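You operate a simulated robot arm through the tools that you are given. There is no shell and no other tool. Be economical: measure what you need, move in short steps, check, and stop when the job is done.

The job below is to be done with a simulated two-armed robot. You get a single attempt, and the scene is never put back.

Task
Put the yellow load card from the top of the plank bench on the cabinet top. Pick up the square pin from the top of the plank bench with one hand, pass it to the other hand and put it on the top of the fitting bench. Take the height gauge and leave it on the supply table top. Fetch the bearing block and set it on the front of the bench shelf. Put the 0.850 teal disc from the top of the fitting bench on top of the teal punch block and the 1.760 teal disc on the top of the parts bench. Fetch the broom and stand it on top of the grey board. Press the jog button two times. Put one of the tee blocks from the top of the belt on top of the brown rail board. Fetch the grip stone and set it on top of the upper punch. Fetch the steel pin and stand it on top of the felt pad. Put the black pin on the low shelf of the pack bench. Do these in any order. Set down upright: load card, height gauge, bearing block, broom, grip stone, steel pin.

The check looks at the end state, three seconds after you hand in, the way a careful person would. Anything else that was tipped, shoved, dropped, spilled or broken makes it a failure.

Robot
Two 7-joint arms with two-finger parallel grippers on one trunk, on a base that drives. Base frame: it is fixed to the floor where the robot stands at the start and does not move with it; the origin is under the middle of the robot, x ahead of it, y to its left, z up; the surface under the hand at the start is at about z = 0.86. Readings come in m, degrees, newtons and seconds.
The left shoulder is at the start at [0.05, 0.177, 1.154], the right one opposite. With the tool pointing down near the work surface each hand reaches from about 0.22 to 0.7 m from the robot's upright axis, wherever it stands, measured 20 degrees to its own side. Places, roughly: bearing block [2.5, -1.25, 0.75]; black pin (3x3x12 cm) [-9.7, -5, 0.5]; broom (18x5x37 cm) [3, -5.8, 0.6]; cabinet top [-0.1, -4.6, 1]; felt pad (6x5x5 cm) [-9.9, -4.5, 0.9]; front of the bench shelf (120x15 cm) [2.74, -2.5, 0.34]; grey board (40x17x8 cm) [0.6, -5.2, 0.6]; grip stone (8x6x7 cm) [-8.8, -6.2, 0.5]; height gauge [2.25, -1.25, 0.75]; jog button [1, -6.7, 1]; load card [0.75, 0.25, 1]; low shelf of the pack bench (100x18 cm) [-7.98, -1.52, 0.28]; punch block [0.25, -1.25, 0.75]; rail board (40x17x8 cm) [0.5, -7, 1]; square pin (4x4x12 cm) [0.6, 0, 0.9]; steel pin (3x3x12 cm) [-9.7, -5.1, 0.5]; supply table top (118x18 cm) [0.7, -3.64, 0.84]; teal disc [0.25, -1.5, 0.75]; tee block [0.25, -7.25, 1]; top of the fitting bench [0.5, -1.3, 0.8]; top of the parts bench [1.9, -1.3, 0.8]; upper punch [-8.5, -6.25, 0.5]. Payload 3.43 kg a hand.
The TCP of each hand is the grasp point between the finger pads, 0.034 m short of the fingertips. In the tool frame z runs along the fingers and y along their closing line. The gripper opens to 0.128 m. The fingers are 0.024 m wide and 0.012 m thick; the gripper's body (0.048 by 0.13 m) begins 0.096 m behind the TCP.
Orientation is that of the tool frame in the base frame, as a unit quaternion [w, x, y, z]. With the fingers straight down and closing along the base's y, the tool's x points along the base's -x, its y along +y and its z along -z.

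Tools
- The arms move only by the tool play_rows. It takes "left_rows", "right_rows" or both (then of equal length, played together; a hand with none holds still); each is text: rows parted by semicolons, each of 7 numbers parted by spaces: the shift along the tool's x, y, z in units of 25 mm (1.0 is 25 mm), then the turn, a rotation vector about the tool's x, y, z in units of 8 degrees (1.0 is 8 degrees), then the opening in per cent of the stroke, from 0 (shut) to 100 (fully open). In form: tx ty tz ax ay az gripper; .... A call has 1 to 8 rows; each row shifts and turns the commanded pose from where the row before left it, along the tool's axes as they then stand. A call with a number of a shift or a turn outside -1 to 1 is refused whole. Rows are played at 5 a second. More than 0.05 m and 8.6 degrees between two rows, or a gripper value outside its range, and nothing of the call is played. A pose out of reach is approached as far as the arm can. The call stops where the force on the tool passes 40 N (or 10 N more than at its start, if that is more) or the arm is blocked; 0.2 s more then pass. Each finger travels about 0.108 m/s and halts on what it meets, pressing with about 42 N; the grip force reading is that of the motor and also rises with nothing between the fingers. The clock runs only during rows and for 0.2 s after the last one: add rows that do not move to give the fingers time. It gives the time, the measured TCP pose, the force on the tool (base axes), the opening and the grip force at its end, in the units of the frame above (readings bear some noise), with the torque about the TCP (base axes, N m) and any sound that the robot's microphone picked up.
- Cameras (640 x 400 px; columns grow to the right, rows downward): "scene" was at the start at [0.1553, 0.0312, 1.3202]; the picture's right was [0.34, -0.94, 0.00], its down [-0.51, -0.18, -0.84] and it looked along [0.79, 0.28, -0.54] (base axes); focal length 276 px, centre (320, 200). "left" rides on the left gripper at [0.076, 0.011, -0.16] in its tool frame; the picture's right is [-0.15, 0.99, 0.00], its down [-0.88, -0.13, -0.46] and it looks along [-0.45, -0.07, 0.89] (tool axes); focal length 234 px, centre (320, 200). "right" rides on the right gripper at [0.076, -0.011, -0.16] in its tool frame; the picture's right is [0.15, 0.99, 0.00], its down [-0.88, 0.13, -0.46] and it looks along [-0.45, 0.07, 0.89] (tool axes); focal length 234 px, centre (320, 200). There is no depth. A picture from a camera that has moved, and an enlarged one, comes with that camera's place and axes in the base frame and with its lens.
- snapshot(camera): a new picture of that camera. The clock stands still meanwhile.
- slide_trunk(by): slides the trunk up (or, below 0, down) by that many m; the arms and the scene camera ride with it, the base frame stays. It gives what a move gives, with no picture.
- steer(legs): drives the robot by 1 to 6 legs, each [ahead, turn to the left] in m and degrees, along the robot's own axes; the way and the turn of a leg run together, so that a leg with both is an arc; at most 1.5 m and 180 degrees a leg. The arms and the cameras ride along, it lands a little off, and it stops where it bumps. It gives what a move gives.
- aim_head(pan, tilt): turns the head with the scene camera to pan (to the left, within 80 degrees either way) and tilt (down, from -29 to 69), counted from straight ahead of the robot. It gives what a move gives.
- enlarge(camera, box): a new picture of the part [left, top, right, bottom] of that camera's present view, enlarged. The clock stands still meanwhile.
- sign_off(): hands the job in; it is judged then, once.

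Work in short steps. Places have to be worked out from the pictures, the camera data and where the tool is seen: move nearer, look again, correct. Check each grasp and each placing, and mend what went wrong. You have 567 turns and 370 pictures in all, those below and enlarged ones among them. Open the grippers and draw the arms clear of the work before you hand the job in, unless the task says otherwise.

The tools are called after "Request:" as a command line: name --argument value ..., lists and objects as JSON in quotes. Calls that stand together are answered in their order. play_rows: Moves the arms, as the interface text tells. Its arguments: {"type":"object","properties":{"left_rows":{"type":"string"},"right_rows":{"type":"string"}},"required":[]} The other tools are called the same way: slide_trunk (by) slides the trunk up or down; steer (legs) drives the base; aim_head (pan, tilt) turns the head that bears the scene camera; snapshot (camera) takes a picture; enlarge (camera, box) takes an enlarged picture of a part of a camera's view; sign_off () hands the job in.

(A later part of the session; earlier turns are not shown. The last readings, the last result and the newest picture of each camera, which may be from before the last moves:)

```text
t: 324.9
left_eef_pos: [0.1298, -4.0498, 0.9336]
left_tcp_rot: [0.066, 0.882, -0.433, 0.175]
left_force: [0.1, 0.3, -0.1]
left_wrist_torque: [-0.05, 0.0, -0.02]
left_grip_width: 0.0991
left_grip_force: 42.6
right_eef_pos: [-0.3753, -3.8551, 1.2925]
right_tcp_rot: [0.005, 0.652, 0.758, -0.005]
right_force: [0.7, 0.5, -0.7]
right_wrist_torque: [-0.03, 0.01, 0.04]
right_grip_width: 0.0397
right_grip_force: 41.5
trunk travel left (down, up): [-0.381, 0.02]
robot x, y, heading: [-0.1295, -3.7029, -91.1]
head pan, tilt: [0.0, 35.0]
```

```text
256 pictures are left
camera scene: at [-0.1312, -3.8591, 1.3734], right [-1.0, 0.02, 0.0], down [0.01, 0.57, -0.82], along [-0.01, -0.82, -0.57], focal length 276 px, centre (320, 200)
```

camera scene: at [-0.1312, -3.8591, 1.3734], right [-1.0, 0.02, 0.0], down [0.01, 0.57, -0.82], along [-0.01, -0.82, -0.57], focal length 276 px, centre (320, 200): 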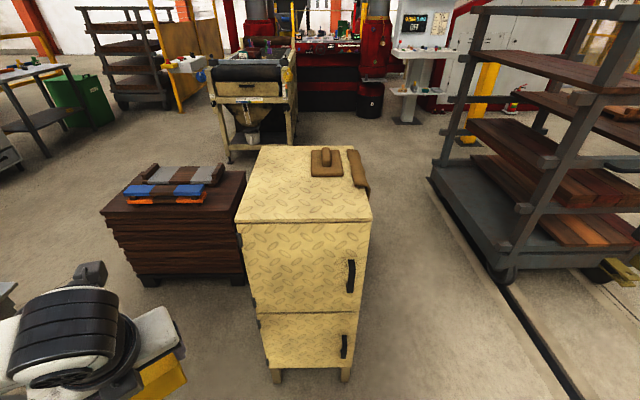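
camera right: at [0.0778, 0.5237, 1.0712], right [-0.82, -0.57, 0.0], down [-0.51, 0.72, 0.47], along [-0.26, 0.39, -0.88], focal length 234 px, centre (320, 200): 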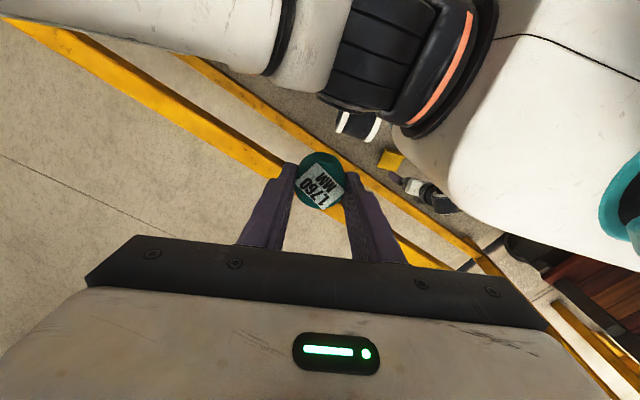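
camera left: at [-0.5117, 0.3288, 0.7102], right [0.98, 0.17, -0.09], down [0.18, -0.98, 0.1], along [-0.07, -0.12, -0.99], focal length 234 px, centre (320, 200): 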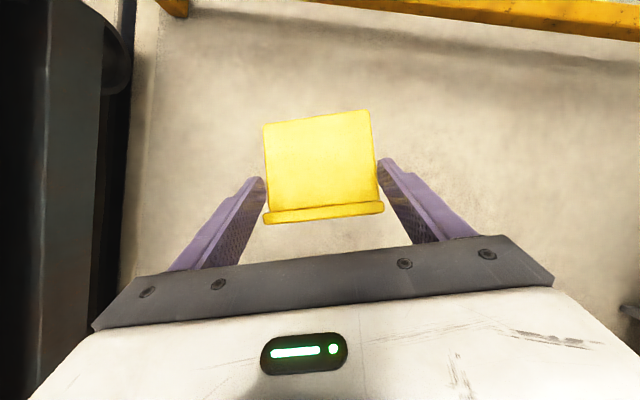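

The cabinet top is free in front (y −4.32…−4.69, x −0.24…0.05). Raise the left hand, then pitch it horizontal so the card stands upright in the grip.

Request:
play_rows --left_rows "0.37 -0.04 -0.93 0 0 0 0;0.37 -0.04 -0.93 0 0 0 0;0.37 -0.04 -0.93 0 0 0 0;0.37 -0.04 -0.93 0 0 0 0;0.37 -0.04 -0.93 0 0 0 0;0.37 -0.04 -0.93 0 0 0 0;0.37 -0.04 -0.93 0 0 0 0;0.37 -0.04 -0.93 0 0 0 0"

Request:
play_rows --left_rows "0 0 0 0 1 0 0;0 0 0 0 1 0 0;0 0 0 0 1 0 0;0 0 0 0 1 0 0;0 0 0 0 1 0 0;0 0 0 0 1 0 0;0 0 0 0 1 0 0;0 0 0 0 1 0 0"

Request:
snapshot --camera "scene"

```text
t: 326.7
left_eef_pos: [0.13, -4.0493, 1.1332]
left_tcp_rot: [0.065, 0.882, -0.433, 0.176]
left_force: [-0.4, 0.2, -1.1]
left_wrist_torque: [0.05, 0.01, -0.01]
left_grip_width: 0.0987
left_grip_force: 41.8
right_eef_pos: [-0.3769, -3.8564, 1.2936]
right_tcp_rot: [0.005, 0.652, 0.758, -0.006]
right_force: [-0.3, -0.1, -0.5]
right_wrist_torque: [0.01, -0.01, -0.01]
right_grip_width: 0.0398
right_grip_force: 41.5
trunk travel left (down, up): [-0.381, 0.02]
robot x, y, heading: [-0.1288, -3.6983, -91.0]
head pan, tilt: [0.0, 35.0]
```

```text
t: 328.5
left_eef_pos: [0.0956, -4.0999, 1.1531]
left_tcp_rot: [0.287, 0.653, -0.332, 0.617]
left_force: [0.6, 0.0, -0.7]
left_wrist_torque: [0.02, 0.03, 0.01]
left_grip_width: 0.0988
left_grip_force: 42.2
left hand out of reach, approached as far as the arm can: row 3, 4, 5, 6, 7
right_eef_pos: [-0.3766, -3.8559, 1.2938]
right_tcp_rot: [0.005, 0.653, 0.757, -0.004]
right_force: [0.9, 0.7, 0.0]
right_wrist_torque: [0.01, -0.03, -0.02]
right_grip_width: 0.0398
right_grip_force: 41.8
trunk travel left (down, up): [-0.381, 0.02]
robot x, y, heading: [-0.1281, -3.7005, -91.1]
head pan, tilt: [0.0, 35.0]
```

```text
255 pictures are left
camera scene: at [-0.132, -3.8591, 1.3734], right [-1.0, 0.02, 0.0], down [0.01, 0.57, -0.82], along [-0.01, -0.82, -0.57], focal length 276 px, centre (320, 200)
```

scene: 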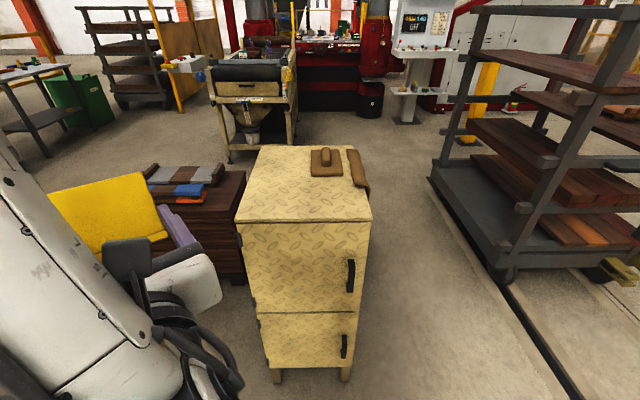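

Card stands upright in the grip. Now yaw the hand so it points straight at the cabinet.

Request:
play_rows --left_rows "0 0 0 -0.95 0 0 0;0 0 0 -0.95 0 0 0;0 0 0 -0.95 0 0 0;0 0 0 -0.95 0 0 0;0 0 0 -0.95 0 0 0"

Request:
snapshot --camera "scene"

```text
t: 329.7
left_eef_pos: [0.0279, -4.1927, 1.1234]
left_tcp_rot: [0.482, 0.526, -0.514, 0.475]
left_force: [-0.2, 0.0, -0.9]
left_wrist_torque: [0.03, -0.04, -0.05]
left_grip_width: 0.0988
left_grip_force: 41.3
left hand out of reach, approached as far as the arm can: row 1, 2, 3, 4, 5
right_eef_pos: [-0.3739, -3.8562, 1.2929]
right_tcp_rot: [0.004, 0.653, 0.758, -0.006]
right_force: [1.3, -0.6, -0.6]
right_wrist_torque: [0.0, 0.03, 0.01]
right_grip_width: 0.0396
right_grip_force: 41.6
trunk travel left (down, up): [-0.381, 0.02]
robot x, y, heading: [-0.1299, -3.703, -91.1]
head pan, tilt: [0.0, 35.0]
```

```text
254 pictures are left
camera scene: at [-0.1296, -3.8593, 1.3734], right [-1.0, 0.02, 0.0], down [0.01, 0.57, -0.82], along [-0.02, -0.82, -0.57], focal length 276 px, centre (320, 200)
```

scene: 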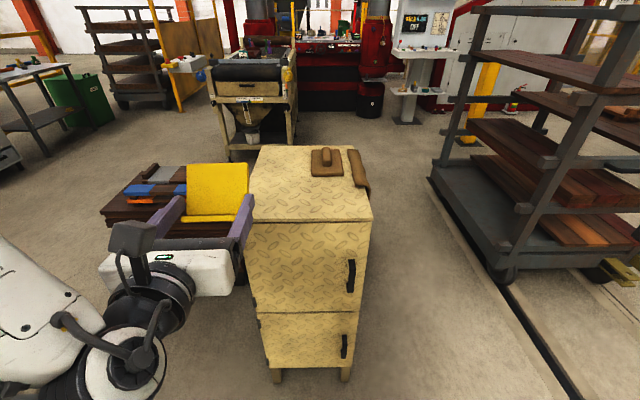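

Request:
enlarge --camera "scene" --box '[120, 130, 280, 260]'

Request:
snapshot --camera "left"

```text
3.08 times, centred on (200, 195) of scene
camera zoom: at [-0.1296, -3.8593, 1.3734], right [-1.0, 0.02, 0.0], down [0.01, 0.57, -0.82], along [-0.02, -0.82, -0.57], focal length 849 px, centre (689, 215)
```

zoom: 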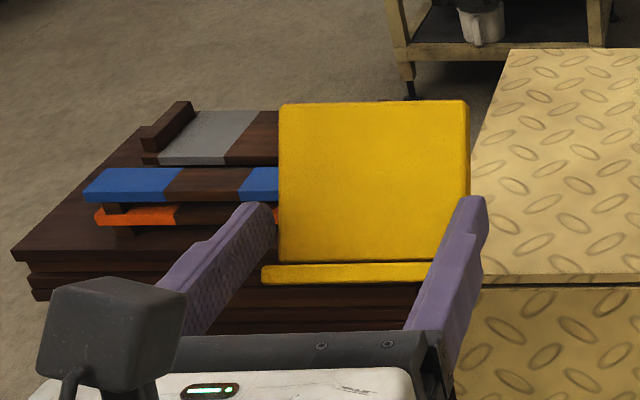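

```text
252 pictures are left
camera left: at [0.0174, -4.0374, 1.2115], right [-0.99, 0.01, -0.13], down [0.11, 0.53, -0.84], along [0.06, -0.85, -0.53], focal length 234 px, centre (320, 200)
```

left: 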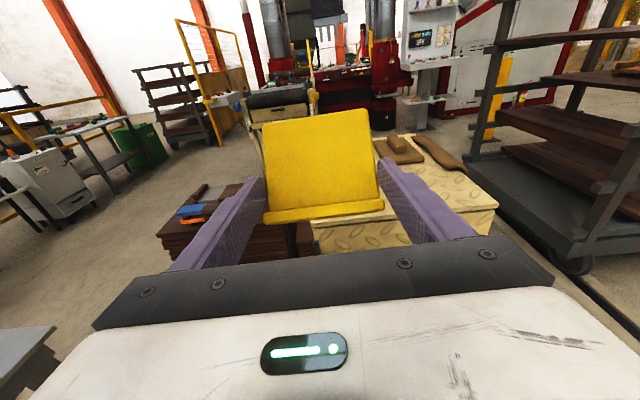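

The card leans forward ≈36° relative to the hand axis. I elevate the hand ~17° to reduce that, then move over the cabinet's front area.

Request:
play_rows --left_rows "0 0 0 0 0.7 0 0;0 0 0 0 0.7 0 0;0 0 0 0 0.7 0 0"

Request:
play_rows --left_rows "-0.35 0.446 0.7 0 0 0 0;-0.35 0.446 0.7 0 0 0 0;-0.35 0.446 0.7 0 0 0 0;-0.35 0.446 0.7 0 0 0 0;-0.35 0.446 0.7 0 0 0 0;-0.35 0.446 0.7 0 0 0 0;-0.35 0.446 0.7 0 0 0 0"

Request:
snapshot --camera "scene"

```text
t: 330.5
left_eef_pos: [0.0287, -4.1919, 1.124]
left_tcp_rot: [0.552, 0.452, -0.438, 0.547]
left_force: [0.2, 0.1, 0.1]
left_wrist_torque: [0.08, -0.01, -0.04]
left_grip_width: 0.0988
left_grip_force: 41.9
right_eef_pos: [-0.3733, -3.8561, 1.2936]
right_tcp_rot: [0.004, 0.652, 0.758, -0.005]
right_force: [0.7, -0.4, -0.2]
right_wrist_torque: [0.03, 0.05, -0.02]
right_grip_width: 0.0399
right_grip_force: 41.9
trunk travel left (down, up): [-0.381, 0.02]
robot x, y, heading: [-0.1258, -3.7045, -91.1]
head pan, tilt: [0.0, 35.0]
```

```text
t: 332.1
left_eef_pos: [-0.0533, -4.3244, 1.0904]
left_tcp_rot: [0.552, 0.452, -0.439, 0.547]
left_force: [0.2, -0.4, 0.0]
left_wrist_torque: [0.04, 0.0, 0.03]
left_grip_width: 0.099
left_grip_force: 42.3
right_eef_pos: [-0.3752, -3.8555, 1.2934]
right_tcp_rot: [0.006, 0.653, 0.758, -0.005]
right_force: [-0.3, 0.7, -1.1]
right_wrist_torque: [0.04, -0.02, -0.03]
right_grip_width: 0.0398
right_grip_force: 41.4
trunk travel left (down, up): [-0.381, 0.02]
robot x, y, heading: [-0.1289, -3.7043, -91.0]
head pan, tilt: [0.0, 35.0]
```

```text
251 pictures are left
camera scene: at [-0.1314, -3.8594, 1.3733], right [-1.0, 0.02, 0.0], down [0.01, 0.57, -0.82], along [-0.01, -0.82, -0.57], focal length 276 px, centre (320, 200)
```

scene: 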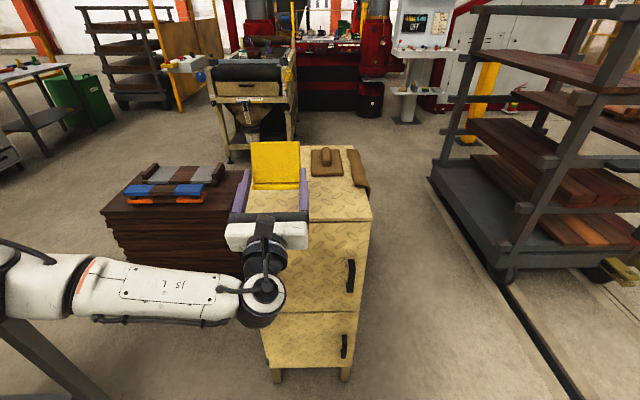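

Request:
play_rows --left_rows "-0.21 0 0.98 0 0 0 0;-0.21 0 0.98 0 0 0 0;-0.8 0 -0.17 0 0 0 0"

Request:
enlarge --camera "scene" --box '[210, 120, 370, 260]'

```text
t: 332.9
left_eef_pos: [-0.0527, -4.3752, 1.071]
left_tcp_rot: [0.553, 0.451, -0.438, 0.547]
left_force: [0.3, 0.2, -0.1]
left_wrist_torque: [0.01, 0.0, 0.01]
left_grip_width: 0.0986
left_grip_force: 42.7
right_eef_pos: [-0.3748, -3.8567, 1.2932]
right_tcp_rot: [0.005, 0.653, 0.757, -0.005]
right_force: [0.0, -1.0, -0.5]
right_wrist_torque: [0.02, -0.02, -0.01]
right_grip_width: 0.0398
right_grip_force: 41.6
trunk travel left (down, up): [-0.381, 0.02]
robot x, y, heading: [-0.1272, -3.6995, -90.9]
head pan, tilt: [0.0, 35.0]
```

```text
2.86 times, centred on (290, 190) of scene
camera zoom: at [-0.1311, -3.8593, 1.3734], right [-1.0, 0.02, 0.0], down [0.01, 0.57, -0.82], along [-0.01, -0.82, -0.57], focal length 788 px, centre (406, 229)
```

zoom: 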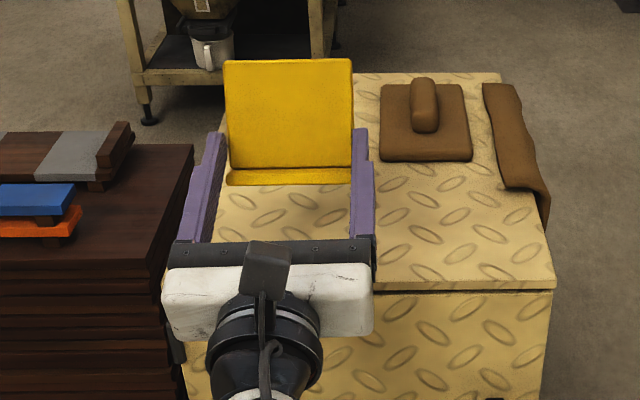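

Request:
play_rows --left_rows "0 0.9 0 0 0 0 0;0 0.6 0 0 0 0 0;-0.5 0 -0.1 0 0 0 0;-0.4 0 -0.08 0 0 0 0"

Request:
enlarge --camera "scene" --box '[210, 120, 370, 260]'

```text
t: 333.9
left_eef_pos: [-0.0901, -4.3755, 1.0477]
left_tcp_rot: [0.554, 0.45, -0.439, 0.546]
left_force: [0.3, 0.1, -1.5]
left_wrist_torque: [0.06, 0.0, -0.02]
left_grip_width: 0.0986
left_grip_force: 42.3
right_eef_pos: [-0.3755, -3.8567, 1.2931]
right_tcp_rot: [0.005, 0.653, 0.758, -0.005]
right_force: [0.2, 0.5, -0.7]
right_wrist_torque: [0.0, 0.0, 0.01]
right_grip_width: 0.0395
right_grip_force: 42.1
trunk travel left (down, up): [-0.381, 0.02]
robot x, y, heading: [-0.1317, -3.7012, -91.0]
head pan, tilt: [0.0, 35.0]
```

```text
2.86 times, centred on (290, 190) of scene
camera zoom: at [-0.1313, -3.8592, 1.3734], right [-1.0, 0.02, 0.0], down [0.01, 0.57, -0.82], along [-0.01, -0.82, -0.57], focal length 788 px, centre (406, 229)
```

zoom: 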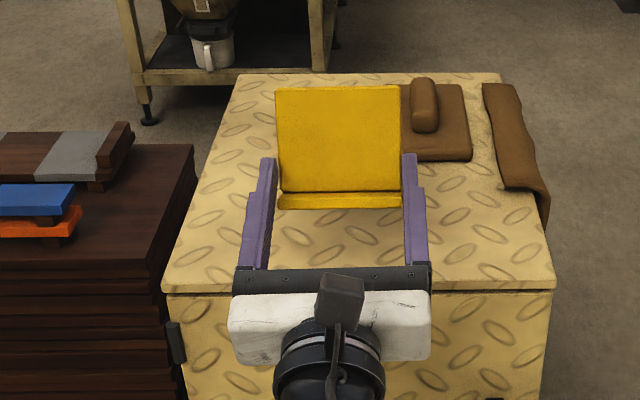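

Request:
play_rows --left_rows "-0.25 0 -0.05 0 0 0 0;-0.25 0 -0.05 0 0 0 0;-0.2 0 -0.04 0 0 0 0"

Request:
enlarge --camera "scene" --box '[230, 130, 350, 240]'

```text
t: 334.7
left_eef_pos: [-0.0906, -4.3755, 1.0301]
left_tcp_rot: [0.552, 0.451, -0.438, 0.547]
left_force: [0.2, -0.5, -0.6]
left_wrist_torque: [0.01, -0.03, 0.01]
left_grip_width: 0.0987
left_grip_force: 42.4
right_eef_pos: [-0.375, -3.8561, 1.2929]
right_tcp_rot: [0.005, 0.652, 0.758, -0.005]
right_force: [-0.1, 0.5, -0.1]
right_wrist_torque: [0.01, -0.03, 0.06]
right_grip_width: 0.0395
right_grip_force: 42.4
trunk travel left (down, up): [-0.381, 0.02]
robot x, y, heading: [-0.1322, -3.7017, -91.0]
head pan, tilt: [0.0, 35.0]
```

```text
3.64 times, centred on (290, 185) of scene
camera zoom: at [-0.1313, -3.8592, 1.3733], right [-1.0, 0.02, 0.0], down [0.01, 0.57, -0.82], along [-0.01, -0.82, -0.57], focal length 1003 px, centre (429, 254)
```

zoom: 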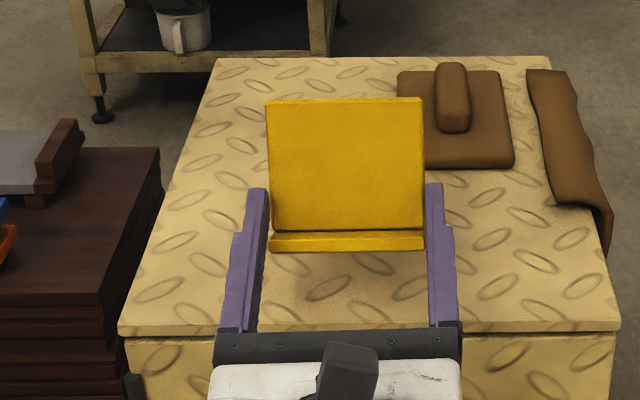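

Request:
play_rows --left_rows "-0.2 0 -0.04 0 0 0 0;-0.2 0 -0.04 0 0 0 0;-0.2 0 -0.04 0 0 0 0"

Request:
enlarge --camera "scene" --box '[230, 130, 350, 240]'

```text
t: 335.5
left_eef_pos: [-0.0901, -4.3757, 1.0155]
left_tcp_rot: [0.553, 0.451, -0.439, 0.546]
left_force: [-0.5, 0.0, 0.4]
left_wrist_torque: [0.0, -0.01, -0.01]
left_grip_width: 0.0988
left_grip_force: 42.4
right_eef_pos: [-0.3753, -3.8565, 1.2925]
right_tcp_rot: [0.004, 0.652, 0.758, -0.005]
right_force: [0.2, -1.0, -1.4]
right_wrist_torque: [-0.01, 0.0, 0.0]
right_grip_width: 0.0396
right_grip_force: 41.9
trunk travel left (down, up): [-0.381, 0.02]
robot x, y, heading: [-0.1259, -3.7015, -91.1]
head pan, tilt: [0.0, 35.0]
```

```text
3.64 times, centred on (290, 185) of scene
camera zoom: at [-0.1313, -3.8592, 1.3734], right [-1.0, 0.02, 0.0], down [0.01, 0.57, -0.82], along [-0.01, -0.82, -0.57], focal length 1003 px, centre (429, 254)
```

zoom: 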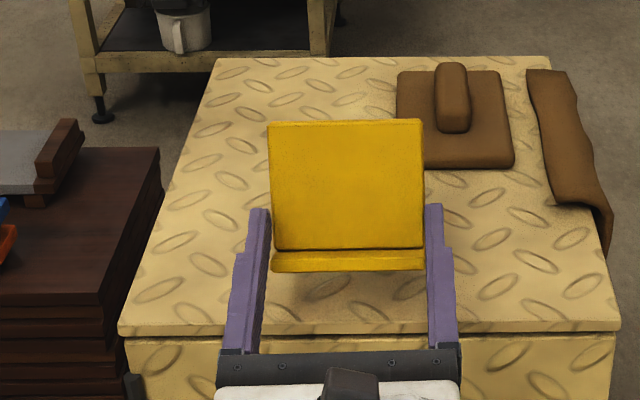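

Still no contact; the top must be at about z≈0.95, which puts the front edge near y≈−4.38. Move forward 6 cm before lowering further.

Request:
play_rows --left_rows "-0.15 0 0.8 0 0 0 0;-0.15 0 0.8 0 0 0 0;-0.15 0 0.8 0 0 0 0"

Request:
enlarge --camera "scene" --box '[230, 130, 350, 240]'

```text
t: 336.3
left_eef_pos: [-0.09, -4.4371, 1.015]
left_tcp_rot: [0.553, 0.451, -0.439, 0.546]
left_force: [0.2, -0.6, -0.4]
left_wrist_torque: [0.0, 0.02, 0.01]
left_grip_width: 0.0989
left_grip_force: 41.9
right_eef_pos: [-0.3749, -3.8562, 1.2934]
right_tcp_rot: [0.005, 0.653, 0.758, -0.005]
right_force: [0.2, -1.1, -0.5]
right_wrist_torque: [0.01, 0.02, -0.01]
right_grip_width: 0.0399
right_grip_force: 42.6
trunk travel left (down, up): [-0.381, 0.02]
robot x, y, heading: [-0.1278, -3.7033, -91.0]
head pan, tilt: [0.0, 35.0]
```

```text
3.64 times, centred on (290, 185) of scene
camera zoom: at [-0.1314, -3.8594, 1.3733], right [-1.0, 0.02, 0.0], down [0.01, 0.57, -0.82], along [-0.01, -0.82, -0.57], focal length 1003 px, centre (429, 254)
```

zoom: 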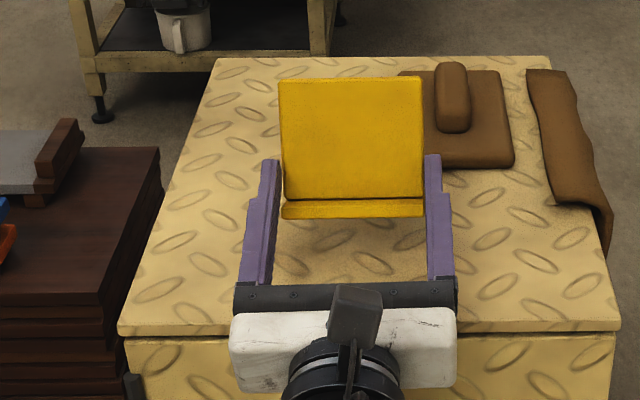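

Request:
play_rows --left_rows "-0.25 0 -0.05 0 0 0 0;-0.25 0 -0.05 0 0 0 0;-0.25 0 -0.05 0 0 0 0"

Request:
enlarge --camera "scene" --box '[230, 130, 350, 240]'

```text
t: 337.1
left_eef_pos: [-0.0906, -4.4375, 0.9958]
left_tcp_rot: [0.553, 0.45, -0.439, 0.546]
left_force: [-0.1, -0.3, -0.6]
left_wrist_torque: [0.04, 0.01, 0.02]
left_grip_width: 0.0989
left_grip_force: 41.6
right_eef_pos: [-0.3755, -3.8567, 1.2921]
right_tcp_rot: [0.004, 0.653, 0.757, -0.005]
right_force: [0.8, 0.4, -0.3]
right_wrist_torque: [0.02, -0.01, -0.01]
right_grip_width: 0.0397
right_grip_force: 41.7
trunk travel left (down, up): [-0.381, 0.02]
robot x, y, heading: [-0.1297, -3.7025, -91.0]
head pan, tilt: [0.0, 35.0]
```

```text
3.64 times, centred on (290, 185) of scene
camera zoom: at [-0.1313, -3.8592, 1.3733], right [-1.0, 0.02, 0.0], down [0.01, 0.57, -0.82], along [-0.01, -0.82, -0.57], focal length 1003 px, centre (429, 254)
```

zoom: 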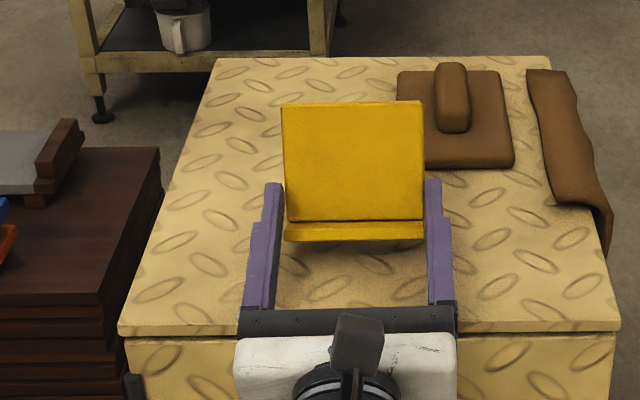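

Request:
play_rows --left_rows "-0.2 0 -0.04 0 0 0 0;-0.2 0 -0.04 0 0 0 0;-0.2 0 -0.04 0 0 0 0;-0.2 0 -0.04 0 0 0 0"

Request:
enlarge --camera "scene" --box '[230, 130, 350, 240]'

```text
t: 338.1
left_eef_pos: [-0.0922, -4.4368, 0.9851]
left_tcp_rot: [0.556, 0.446, -0.435, 0.55]
left_force: [0.6, -3.1, 21.6]
left_wrist_torque: [-1.19, -1.13, 0.0]
left_grip_width: 0.0991
left_grip_force: 41.9
right_eef_pos: [-0.3762, -3.8535, 1.2943]
right_tcp_rot: [0.006, 0.653, 0.757, -0.005]
right_force: [1.1, -0.5, -0.5]
right_wrist_torque: [0.0, 0.0, 0.04]
right_grip_width: 0.0396
right_grip_force: 42.2
trunk travel left (down, up): [-0.381, 0.02]
robot x, y, heading: [-0.1338, -3.702, -90.9]
head pan, tilt: [0.0, 35.0]
```

```text
3.64 times, centred on (290, 185) of scene
camera zoom: at [-0.1315, -3.8565, 1.3741], right [-1.0, 0.02, 0.0], down [0.01, 0.57, -0.82], along [-0.01, -0.82, -0.57], focal length 1003 px, centre (429, 254)
```

zoom: 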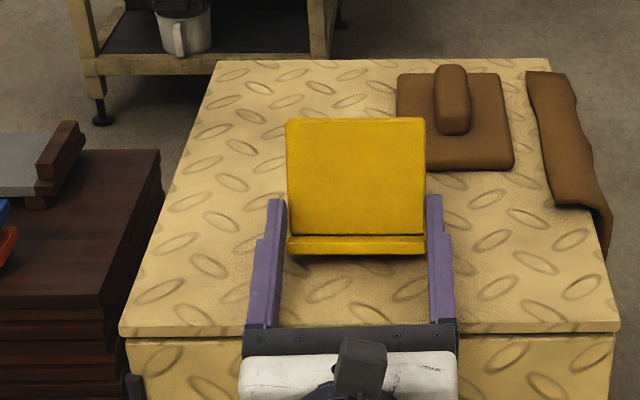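

Contact at the card's front foot edge. Press a little so the card pivots toward flat.

Request:
play_rows --left_rows "-0.2 0 -0.04 0 0.3 0 0;-0.15 0 -0.03 0 0.3 0 0"

Request:
enlarge --camera "scene" --box '[230, 130, 350, 240]'

Request:
snapshot --camera "left"

```text
t: 338.7
left_eef_pos: [-0.0929, -4.4356, 0.9803]
left_tcp_rot: [0.574, 0.421, -0.408, 0.571]
left_force: [2.5, 12.6, 35.5]
left_wrist_torque: [0.13, -1.1, 0.71]
left_grip_width: 0.0988
left_grip_force: 41.6
right_eef_pos: [-0.3749, -3.8502, 1.2951]
right_tcp_rot: [0.007, 0.653, 0.757, -0.006]
right_force: [0.5, 0.3, -1.2]
right_wrist_torque: [0.01, 0.0, 0.01]
right_grip_width: 0.0399
right_grip_force: 42.2
trunk travel left (down, up): [-0.381, 0.02]
robot x, y, heading: [-0.1269, -3.701, -90.9]
head pan, tilt: [0.0, 35.0]
```

```text
3.64 times, centred on (290, 185) of scene
camera zoom: at [-0.1314, -3.8527, 1.3745], right [-1.0, 0.02, 0.0], down [0.01, 0.57, -0.82], along [-0.01, -0.82, -0.57], focal length 1003 px, centre (429, 254)
```

zoom: 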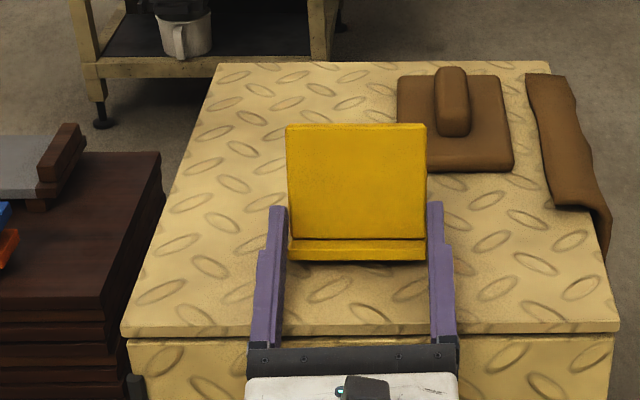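

```text
242 pictures are left
camera left: at [-0.1045, -4.2572, 1.0021], right [-0.99, -0.05, -0.12], down [0.11, 0.16, -0.98], along [0.07, -0.99, -0.15], focal length 234 px, centre (320, 200)
```

left: 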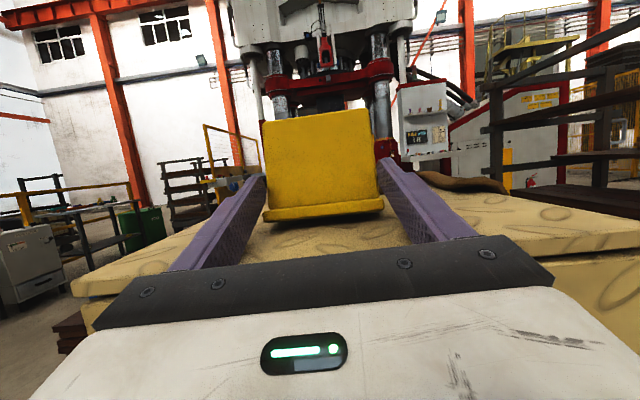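

Request:
play_rows --left_rows "0.08 0 -0.38 0 0 0 0;0.08 0 -0.38 0 0 0 0"

Request:
enlarge --camera "scene" --box '[230, 130, 350, 240]'

```text
t: 339.3
left_eef_pos: [-0.092, -4.4192, 0.9743]
left_tcp_rot: [0.574, 0.422, -0.412, 0.568]
left_force: [0.1, -7.4, 26.3]
left_wrist_torque: [-1.71, -0.23, -0.17]
left_grip_width: 0.0991
left_grip_force: 42.3
right_eef_pos: [-0.3756, -3.8541, 1.2933]
right_tcp_rot: [0.005, 0.652, 0.758, -0.006]
right_force: [-0.7, 0.4, -0.1]
right_wrist_torque: [-0.01, -0.04, -0.01]
right_grip_width: 0.0396
right_grip_force: 42.4
trunk travel left (down, up): [-0.381, 0.02]
robot x, y, heading: [-0.1327, -3.7038, -91.0]
head pan, tilt: [0.0, 35.0]
```

```text
3.64 times, centred on (290, 185) of scene
camera zoom: at [-0.1316, -3.8566, 1.3737], right [-1.0, 0.02, 0.0], down [0.01, 0.57, -0.82], along [-0.01, -0.82, -0.57], focal length 1003 px, centre (429, 254)
```

zoom: 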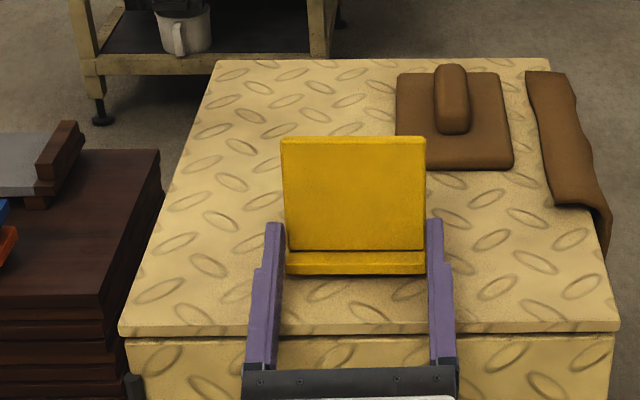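

Request:
play_rows --left_rows "0.25 0 -0.3 0 0.8 0 0;0.1 0 -0.4 0 0.8 0 0;0 0 -0.2 0 0 0 0"

Request:
enlarge --camera "scene" --box '[230, 130, 350, 240]'

Request:
snapshot --camera "left"

```text
t: 340.1
left_eef_pos: [-0.092, -4.3929, 0.9701]
left_tcp_rot: [0.615, 0.359, -0.347, 0.611]
left_force: [0.0, 0.9, 21.5]
left_wrist_torque: [0.22, -1.48, 0.08]
left_grip_width: 0.0991
left_grip_force: 41.9
right_eef_pos: [-0.3755, -3.8543, 1.2924]
right_tcp_rot: [0.006, 0.653, 0.758, -0.006]
right_force: [-0.7, -0.5, -1.1]
right_wrist_torque: [0.01, -0.02, -0.01]
right_grip_width: 0.0397
right_grip_force: 42.2
trunk travel left (down, up): [-0.381, 0.02]
robot x, y, heading: [-0.1308, -3.7035, -90.7]
head pan, tilt: [0.0, 35.0]
```

```text
3.64 times, centred on (290, 185) of scene
camera zoom: at [-0.1317, -3.8563, 1.3737], right [-1.0, 0.02, 0.0], down [0.01, 0.57, -0.82], along [-0.01, -0.82, -0.57], focal length 1003 px, centre (429, 254)
```

zoom: 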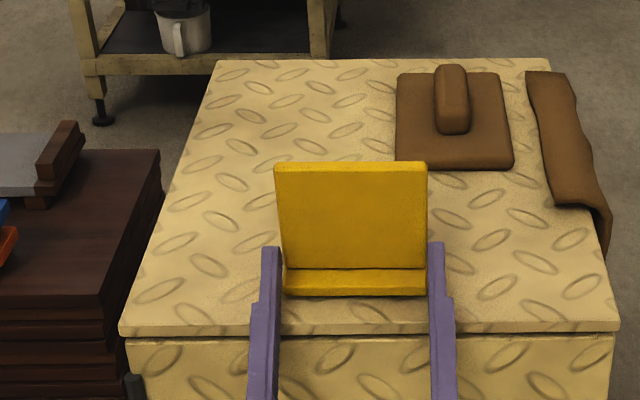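

```text
239 pictures are left
camera left: at [-0.1047, -4.2151, 0.955], right [-0.99, -0.08, -0.11], down [0.11, -0.05, -0.99], along [0.07, -1.0, 0.06], focal length 234 px, centre (320, 200)
```

left: 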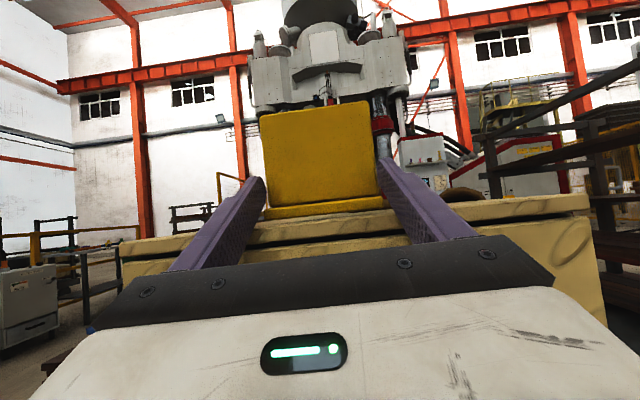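

The card is now nearly vertical on the cabinet. Open the gripper and check.

Request:
play_rows --left_rows "0.05 0 0 0 0 0 80;0 0 0 0 0 0 90;0 0 0 0 0 0 100;0 0 0 0 0 0 100"

Request:
enlarge --camera "scene" --box '[230, 130, 350, 240]'

Request:
snapshot --camera "left"

```text
t: 341.1
left_eef_pos: [-0.0939, -4.3925, 0.9702]
left_tcp_rot: [0.614, 0.36, -0.349, 0.61]
left_force: [-10.9, 10.7, 15.3]
left_wrist_torque: [0.31, -0.96, 0.89]
left_grip_width: 0.1213
left_grip_force: 0.1
right_eef_pos: [-0.3776, -3.8538, 1.2931]
right_tcp_rot: [0.007, 0.653, 0.757, -0.006]
right_force: [0.1, 0.1, -0.6]
right_wrist_torque: [-0.03, 0.01, 0.0]
right_grip_width: 0.0396
right_grip_force: 42.2
trunk travel left (down, up): [-0.381, 0.02]
robot x, y, heading: [-0.1305, -3.7049, -91.1]
head pan, tilt: [0.0, 35.0]
```

```text
3.64 times, centred on (290, 185) of scene
camera zoom: at [-0.1329, -3.856, 1.3738], right [-1.0, 0.02, 0.0], down [0.01, 0.57, -0.82], along [-0.01, -0.82, -0.57], focal length 1003 px, centre (429, 254)
```

zoom: 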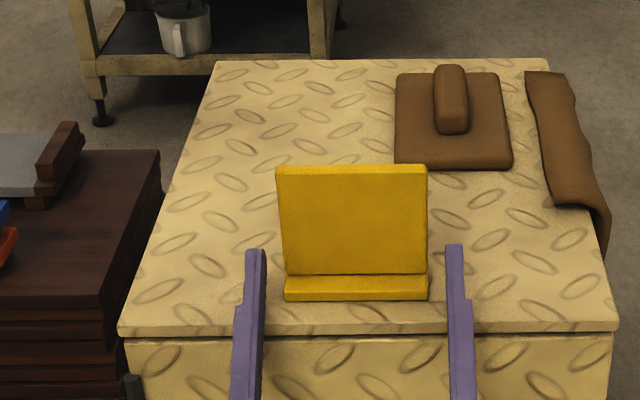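

```text
237 pictures are left
camera left: at [-0.1059, -4.2135, 0.9547], right [-0.99, -0.07, -0.11], down [0.12, -0.04, -0.99], along [0.07, -1.0, 0.05], focal length 234 px, centre (320, 200)
```

left: 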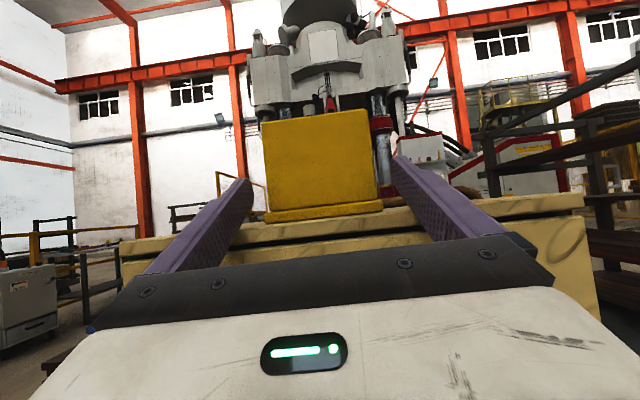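

The card stands upright on the cabinet. Back the hand away carefully.

Request:
play_rows --left_rows "0.4 0 0.1 0 0 0 100;0.4 0 -0.36 0 0 0 100;0.71 0 -0.63 0 0 0 100;0.71 0 -0.63 0 0 0 100;0.71 0 -0.63 0 0 0 100;0.71 0 -0.63 0 0 0 100;0.71 0 -0.63 0 0 0 100"

Request:
enlarge --camera "scene" --box '[200, 120, 400, 260]'

```text
t: 342.7
left_eef_pos: [-0.0913, -4.2646, 1.0202]
left_tcp_rot: [0.612, 0.362, -0.349, 0.61]
left_force: [-0.7, -0.4, 0.0]
left_wrist_torque: [-0.02, -0.01, -0.03]
left_grip_width: 0.1281
left_grip_force: 0.0
right_eef_pos: [-0.3759, -3.8569, 1.2933]
right_tcp_rot: [0.006, 0.653, 0.757, -0.005]
right_force: [0.9, 0.2, -1.2]
right_wrist_torque: [-0.01, -0.02, -0.01]
right_grip_width: 0.0395
right_grip_force: 41.7
trunk travel left (down, up): [-0.381, 0.02]
robot x, y, heading: [-0.1314, -3.701, -90.9]
head pan, tilt: [0.0, 35.0]
```

```text
2.86 times, centred on (300, 190) of scene
camera zoom: at [-0.1312, -3.8588, 1.3734], right [-1.0, 0.02, 0.0], down [0.01, 0.57, -0.82], along [-0.01, -0.82, -0.57], focal length 788 px, centre (377, 229)
```

zoom: 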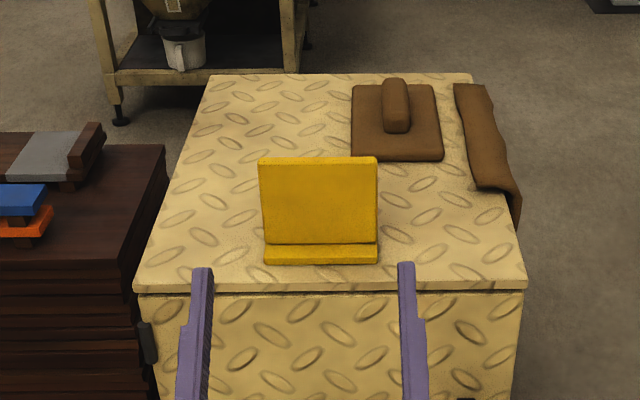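

Card placed. Now back away and bring the left arm back to a natural downward pose.

Request:
steer --legs '[[-0.35, 0]]'

Request:
play_rows --left_rows "0 0 0 0 -1 0 100;0 0 0 0 -1 0 100;0 0 0 0 -1 0 100;0 0 0 0 -1 0 100;0 0 0 0 -1 0 100;0 0 0 0 -1 0 100;0 0 0 0 -1 0 100;0 0 0 0 -1 0 100"

Request:
play_rows --left_rows "0 0 0 0 -1 0 100;0 0 0 0 -1 0 100;0 0 0 0 -1 0 100;0 0 0 0 -1 0 100;0 0 0 0 -1 0 100;0 0 0 0 -1 0 100;0 0 0 0 -1 0 100;0 0 0 0 0 -1 100"

Request:
play_rows --left_rows "0 0 0 0 0 -1 100;0 0 0 0 0 -1 100;0 0 0 0 0 -1 100;0 0 0 0 0 -1 100;0 0 0 0 0 -1 100;0 0 0 0 0 -1 100;0 0 0 0 0 -1 100;0 0 0 0 0 -1 100"

Request:
play_rows --left_rows "0 0 0 0 0 -1 100;0 0 0 0 0 -1 100;0 0 0 0 0 -1 100;0 0 0 0 0 -1 100;0 0 0 0 0 -1 100;0 0 0 0 0 -1 100;0 0 0 0 0 -1 100;0 0 0 0 0 -1 100"

```text
t: 344.9
left_eef_pos: [-0.0854, -3.9202, 1.0205]
left_tcp_rot: [0.615, 0.361, -0.35, 0.608]
left_force: [0.6, -0.2, -0.2]
left_wrist_torque: [0.02, -0.01, -0.02]
left_grip_width: 0.1282
left_grip_force: 0.1
right_eef_pos: [-0.3689, -3.5088, 1.2937]
right_tcp_rot: [0.005, 0.654, 0.757, -0.006]
right_force: [-0.7, 0.6, -1.2]
right_wrist_torque: [-0.01, -0.01, 0.01]
right_grip_width: 0.0398
right_grip_force: 41.9
trunk travel left (down, up): [-0.381, 0.02]
robot x, y, heading: [-0.1217, -3.358, -91.5]
head pan, tilt: [0.0, 35.0]
```

```text
t: 346.7
left_eef_pos: [-0.0859, -3.9194, 1.019]
left_tcp_rot: [0.335, 0.629, -0.623, 0.323]
left_force: [1.0, 0.4, -0.3]
left_wrist_torque: [0.01, 0.02, 0.0]
left_grip_width: 0.128
left_grip_force: 0.2
right_eef_pos: [-0.3692, -3.5094, 1.2925]
right_tcp_rot: [0.005, 0.654, 0.756, -0.005]
right_force: [-0.2, -0.2, -0.6]
right_wrist_torque: [-0.02, -0.01, 0.02]
right_grip_width: 0.0398
right_grip_force: 41.8
trunk travel left (down, up): [-0.381, 0.02]
robot x, y, heading: [-0.1196, -3.3569, -91.0]
head pan, tilt: [0.0, 35.0]
```

```text
t: 348.5
left_eef_pos: [-0.0858, -3.9202, 1.0205]
left_tcp_rot: [0.004, 0.755, -0.655, -0.009]
left_force: [-0.4, 0.1, 0.1]
left_wrist_torque: [-0.01, -0.01, 0.01]
left_grip_width: 0.1278
left_grip_force: 0.0
right_eef_pos: [-0.3684, -3.5108, 1.2925]
right_tcp_rot: [0.004, 0.654, 0.756, -0.005]
right_force: [0.6, 0.6, -0.3]
right_wrist_torque: [0.03, 0.01, -0.05]
right_grip_width: 0.0396
right_grip_force: 41.5
trunk travel left (down, up): [-0.381, 0.02]
robot x, y, heading: [-0.1208, -3.3546, -91.3]
head pan, tilt: [0.0, 35.0]
```

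```text
t: 350.3
left_eef_pos: [-0.0866, -3.9221, 1.0197]
left_tcp_rot: [-0.003, 0.988, -0.155, -0.01]
left_force: [0.1, -0.7, 0.0]
left_wrist_torque: [-0.03, -0.04, 0.0]
left_grip_width: 0.1282
left_grip_force: 0.1
right_eef_pos: [-0.3697, -3.5102, 1.2935]
right_tcp_rot: [0.005, 0.654, 0.756, -0.005]
right_force: [0.0, 0.1, 0.0]
right_wrist_torque: [-0.01, -0.02, 0.0]
right_grip_width: 0.0395
right_grip_force: 42.0
trunk travel left (down, up): [-0.381, 0.02]
robot x, y, heading: [-0.1232, -3.3569, -91.1]
head pan, tilt: [0.0, 35.0]
```

```text
t: 352.1
left_eef_pos: [-0.0856, -3.9209, 1.0193]
left_tcp_rot: [-0.006, 0.92, 0.392, -0.008]
left_force: [-0.5, 0.1, -0.5]
left_wrist_torque: [0.0, -0.02, 0.0]
left_grip_width: 0.128
left_grip_force: 0.0
right_eef_pos: [-0.3695, -3.5108, 1.2927]
right_tcp_rot: [0.004, 0.654, 0.757, -0.005]
right_force: [0.2, 0.2, -0.5]
right_wrist_torque: [0.0, 0.0, 0.01]
right_grip_width: 0.0398
right_grip_force: 41.8
trunk travel left (down, up): [-0.381, 0.02]
robot x, y, heading: [-0.1225, -3.351, -91.1]
head pan, tilt: [0.0, 35.0]
```

Request:
play_rows --left_rows "0 0 0 0 0 -1 100;0 0 0 0 0 -1 100;0 0 0 0 0 -1 100;0 0 0 0 0 -1 100;1 0 0 0 0 0 100;1 0.6 0 0 0 0 100;1 0.6 0 0 0 0 100;1 0.6 0 0 0 0 100"

Request:
steer --legs '[[0, 178], [1.0, 0], [0, -87], [0.8, 0]]'

Request:
aim_head --pan 15 --tilt 20

Request:
snapshot --camera "scene"

```text
t: 353.9
left_eef_pos: [-0.0211, -3.8308, 1.0189]
left_tcp_rot: [-0.009, 0.776, 0.63, -0.005]
left_force: [1.1, 0.5, 0.1]
left_wrist_torque: [0.01, -0.01, -0.01]
left_grip_width: 0.128
left_grip_force: 0.0
right_eef_pos: [-0.3699, -3.5088, 1.2931]
right_tcp_rot: [0.004, 0.654, 0.757, -0.005]
right_force: [0.3, 0.2, -1.1]
right_wrist_torque: [-0.04, -0.01, 0.0]
right_grip_width: 0.0395
right_grip_force: 41.9
trunk travel left (down, up): [-0.381, 0.02]
robot x, y, heading: [-0.1213, -3.3552, -91.2]
head pan, tilt: [0.0, 35.0]
```

```text
t: 374.1
left_eef_pos: [1.1875, -2.1996, 1.0192]
left_tcp_rot: [-0.002, 0.077, 0.997, -0.011]
left_force: [1.0, -0.3, -0.8]
left_wrist_torque: [0.0, 0.01, 0.03]
left_grip_width: 0.128
left_grip_force: 0.1
right_eef_pos: [0.8852, -2.5637, 1.2936]
right_tcp_rot: [0.006, -0.1, 0.995, 0.0]
right_force: [0.7, -0.4, -0.8]
right_wrist_torque: [0.01, 0.03, 0.01]
right_grip_width: 0.0397
right_grip_force: 42.2
trunk travel left (down, up): [-0.381, 0.02]
robot x, y, heading: [0.7146, -2.3261, 1.6]
head pan, tilt: [0.0, 35.0]
```

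```text
t: 374.8
left_eef_pos: [1.1859, -2.1998, 1.0208]
left_tcp_rot: [-0.003, 0.076, 0.997, -0.01]
left_force: [-0.4, 0.3, 0.6]
left_wrist_torque: [-0.03, 0.01, -0.03]
left_grip_width: 0.1277
left_grip_force: 0.0
right_eef_pos: [0.886, -2.564, 1.293]
right_tcp_rot: [0.007, -0.1, 0.995, -0.001]
right_force: [0.2, -0.9, -1.7]
right_wrist_torque: [0.0, -0.01, -0.03]
right_grip_width: 0.0396
right_grip_force: 41.8
trunk travel left (down, up): [-0.381, 0.02]
robot x, y, heading: [0.7185, -2.3269, 1.9]
head pan, tilt: [15.0, 20.0]
```

```text
235 pictures are left
camera scene: at [0.8789, -2.2959, 1.3971], right [0.29, -0.96, 0.0], down [-0.33, -0.1, -0.94], along [0.9, 0.27, -0.34], focal length 276 px, centre (320, 200)
```

scene: 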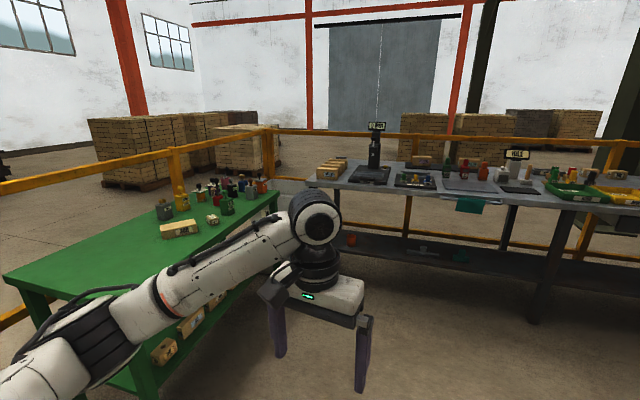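

Request:
steer --legs '[[1.15, 0], [0, 88]]'

Request:
aim_head --pan 0 --tilt 32

Request:
snapshot --camera "scene"

```text
t: 384.5
left_eef_pos: [1.7731, -1.8222, 1.0178]
left_tcp_rot: [0.006, -0.636, 0.772, -0.009]
left_force: [-0.3, -0.2, 0.1]
left_wrist_torque: [-0.02, 0.0, -0.04]
left_grip_width: 0.1282
left_grip_force: 0.0
right_eef_pos: [2.1233, -2.1375, 1.2922]
right_tcp_rot: [-0.005, 0.762, -0.648, -0.004]
right_force: [-0.7, -0.2, -0.5]
right_wrist_torque: [-0.01, -0.02, 0.03]
right_grip_width: 0.0395
right_grip_force: 41.7
trunk travel left (down, up): [-0.381, 0.02]
robot x, y, heading: [1.8806, -2.2933, 89.6]
head pan, tilt: [15.0, 20.0]
```

```text
t: 385.3
left_eef_pos: [1.7718, -1.8228, 1.0195]
left_tcp_rot: [0.005, -0.636, 0.772, -0.009]
left_force: [-0.5, 0.5, 0.3]
left_wrist_torque: [0.01, 0.0, 0.03]
left_grip_width: 0.1278
left_grip_force: 0.2
right_eef_pos: [2.1242, -2.1379, 1.294]
right_tcp_rot: [-0.005, 0.762, -0.648, -0.006]
right_force: [0.5, 0.0, -1.3]
right_wrist_torque: [0.03, 0.03, -0.02]
right_grip_width: 0.0397
right_grip_force: 41.3
trunk travel left (down, up): [-0.381, 0.02]
robot x, y, heading: [1.8818, -2.2947, 89.8]
head pan, tilt: [0.0, 32.0]
```

```text
234 pictures are left
camera scene: at [1.8831, -2.1345, 1.3781], right [1.0, 0.0, 0.0], down [0.0, -0.53, -0.85], along [0.0, 0.85, -0.53], focal length 276 px, centre (320, 200)
```

scene: 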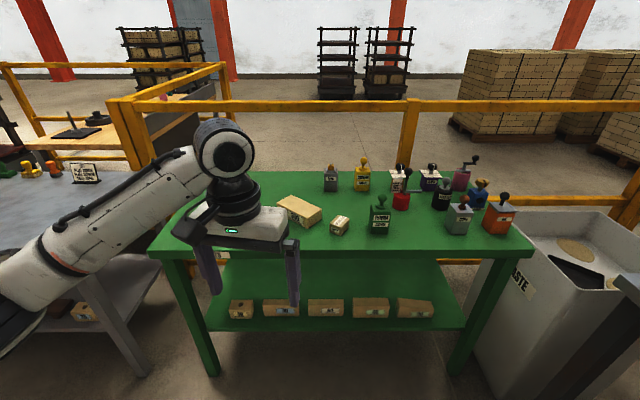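

Request:
enlarge --camera "scene" --box '[260, 145, 540, 255]'

```text
2.29 times, centred on (400, 200) of scene
camera zoom: at [1.8831, -2.1345, 1.3781], right [1.0, 0.0, 0.0], down [0.0, -0.53, -0.85], along [0.0, 0.85, -0.53], focal length 631 px, centre (137, 200)
```

zoom: 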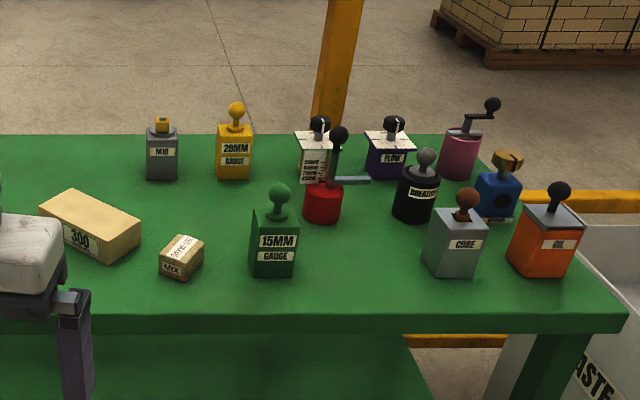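

Request:
enlarge --camera "scene" --box '[380, 150, 520, 240]'

```text
4.44 times, centred on (450, 195) of scene
camera zoom: at [1.8831, -2.1345, 1.3781], right [1.0, 0.0, 0.0], down [0.0, -0.53, -0.85], along [0.0, 0.85, -0.53], focal length 1226 px, centre (-258, 222)
```

zoom: 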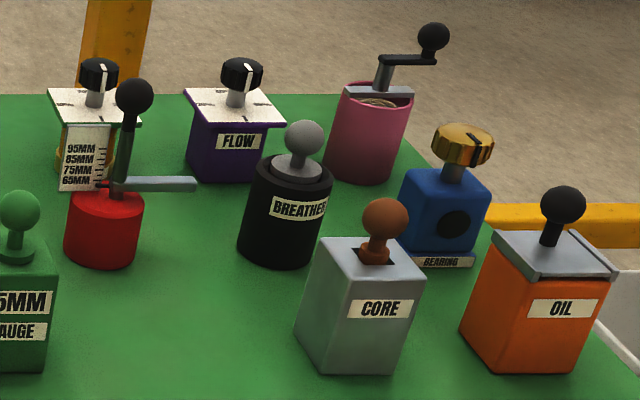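

The blue block is labelled BEARING; the height gauge is the white one with a mm scale or the red stand—I'll check closer. Raise the left hand and drive up to the parts bench.

Request:
play_rows --left_rows "1 0 -1 0 0 0 100;1 0.5 -1 0 0 0 100;1 0.8 -1 0 0 0 100;0 1 -1 0 0 0 100;0 1 -1 0 0 0 100;0 1 -1 0 0 0 100"

Request:
steer --legs '[[0, -23], [0.49, 0], [0, 23]]'

Request:
aim_head --pan -10 --tilt 40

Request:
snapshot --camera "scene"

```text
t: 386.7
left_eef_pos: [1.6496, -1.8743, 1.1686]
left_tcp_rot: [0.006, -0.637, 0.771, -0.008]
left_force: [1.3, 0.2, -0.9]
left_wrist_torque: [0.0, -0.04, -0.01]
left_grip_width: 0.1281
left_grip_force: 0.0
right_eef_pos: [2.1248, -2.1388, 1.2936]
right_tcp_rot: [-0.005, 0.763, -0.647, -0.004]
right_force: [0.3, 0.0, -0.4]
right_wrist_torque: [-0.02, -0.01, 0.02]
right_grip_width: 0.0397
right_grip_force: 41.9
trunk travel left (down, up): [-0.381, 0.02]
robot x, y, heading: [1.8837, -2.2913, 89.9]
head pan, tilt: [0.0, 32.0]
```

```text
t: 392.0
left_eef_pos: [1.8435, -1.4202, 1.1673]
left_tcp_rot: [0.006, -0.636, 0.772, -0.008]
left_force: [-0.4, -0.6, 0.8]
left_wrist_torque: [0.01, 0.0, -0.02]
left_grip_width: 0.1279
left_grip_force: 0.1
right_eef_pos: [2.3183, -1.6837, 1.2934]
right_tcp_rot: [-0.005, 0.762, -0.648, -0.005]
right_force: [0.2, -0.3, -0.2]
right_wrist_torque: [-0.01, 0.0, 0.0]
right_grip_width: 0.04
right_grip_force: 42.2
trunk travel left (down, up): [-0.381, 0.02]
robot x, y, heading: [2.0757, -1.8385, 89.8]
head pan, tilt: [0.0, 32.0]
```

```text
t: 392.7
left_eef_pos: [1.8432, -1.4189, 1.1675]
left_tcp_rot: [0.005, -0.636, 0.772, -0.008]
left_force: [-0.1, 0.6, 0.1]
left_wrist_torque: [0.01, 0.02, 0.01]
left_grip_width: 0.1279
left_grip_force: 0.1
right_eef_pos: [2.3176, -1.6839, 1.2931]
right_tcp_rot: [-0.005, 0.761, -0.648, -0.005]
right_force: [0.3, -0.3, 0.2]
right_wrist_torque: [-0.01, -0.01, 0.02]
right_grip_width: 0.0395
right_grip_force: 41.7
trunk travel left (down, up): [-0.381, 0.02]
robot x, y, heading: [2.0743, -1.8408, 89.8]
head pan, tilt: [-10.0, 40.0]
```

```text
231 pictures are left
camera scene: at [2.0916, -1.6864, 1.3658], right [0.98, -0.18, 0.0], down [-0.11, -0.63, -0.77], along [0.14, 0.75, -0.64], focal length 276 px, centre (320, 200)
```

scene: 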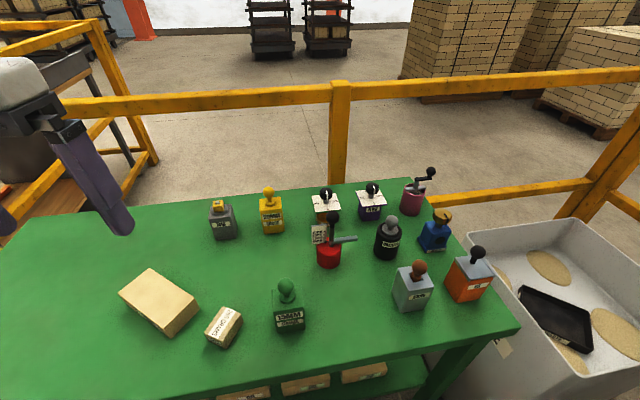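

Request:
enlarge --camera "scene" --box '[280, 160, 460, 280]'

```text
3.33 times, centred on (370, 220) of scene
camera zoom: at [2.0916, -1.6864, 1.3658], right [0.98, -0.18, 0.0], down [-0.11, -0.63, -0.77], along [0.14, 0.75, -0.64], focal length 920 px, centre (153, 133)
```

zoom: 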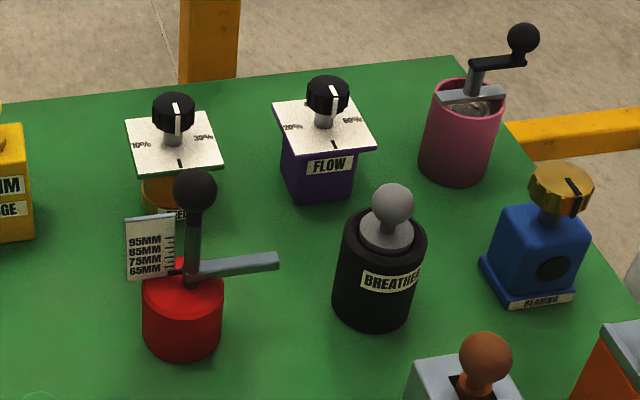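

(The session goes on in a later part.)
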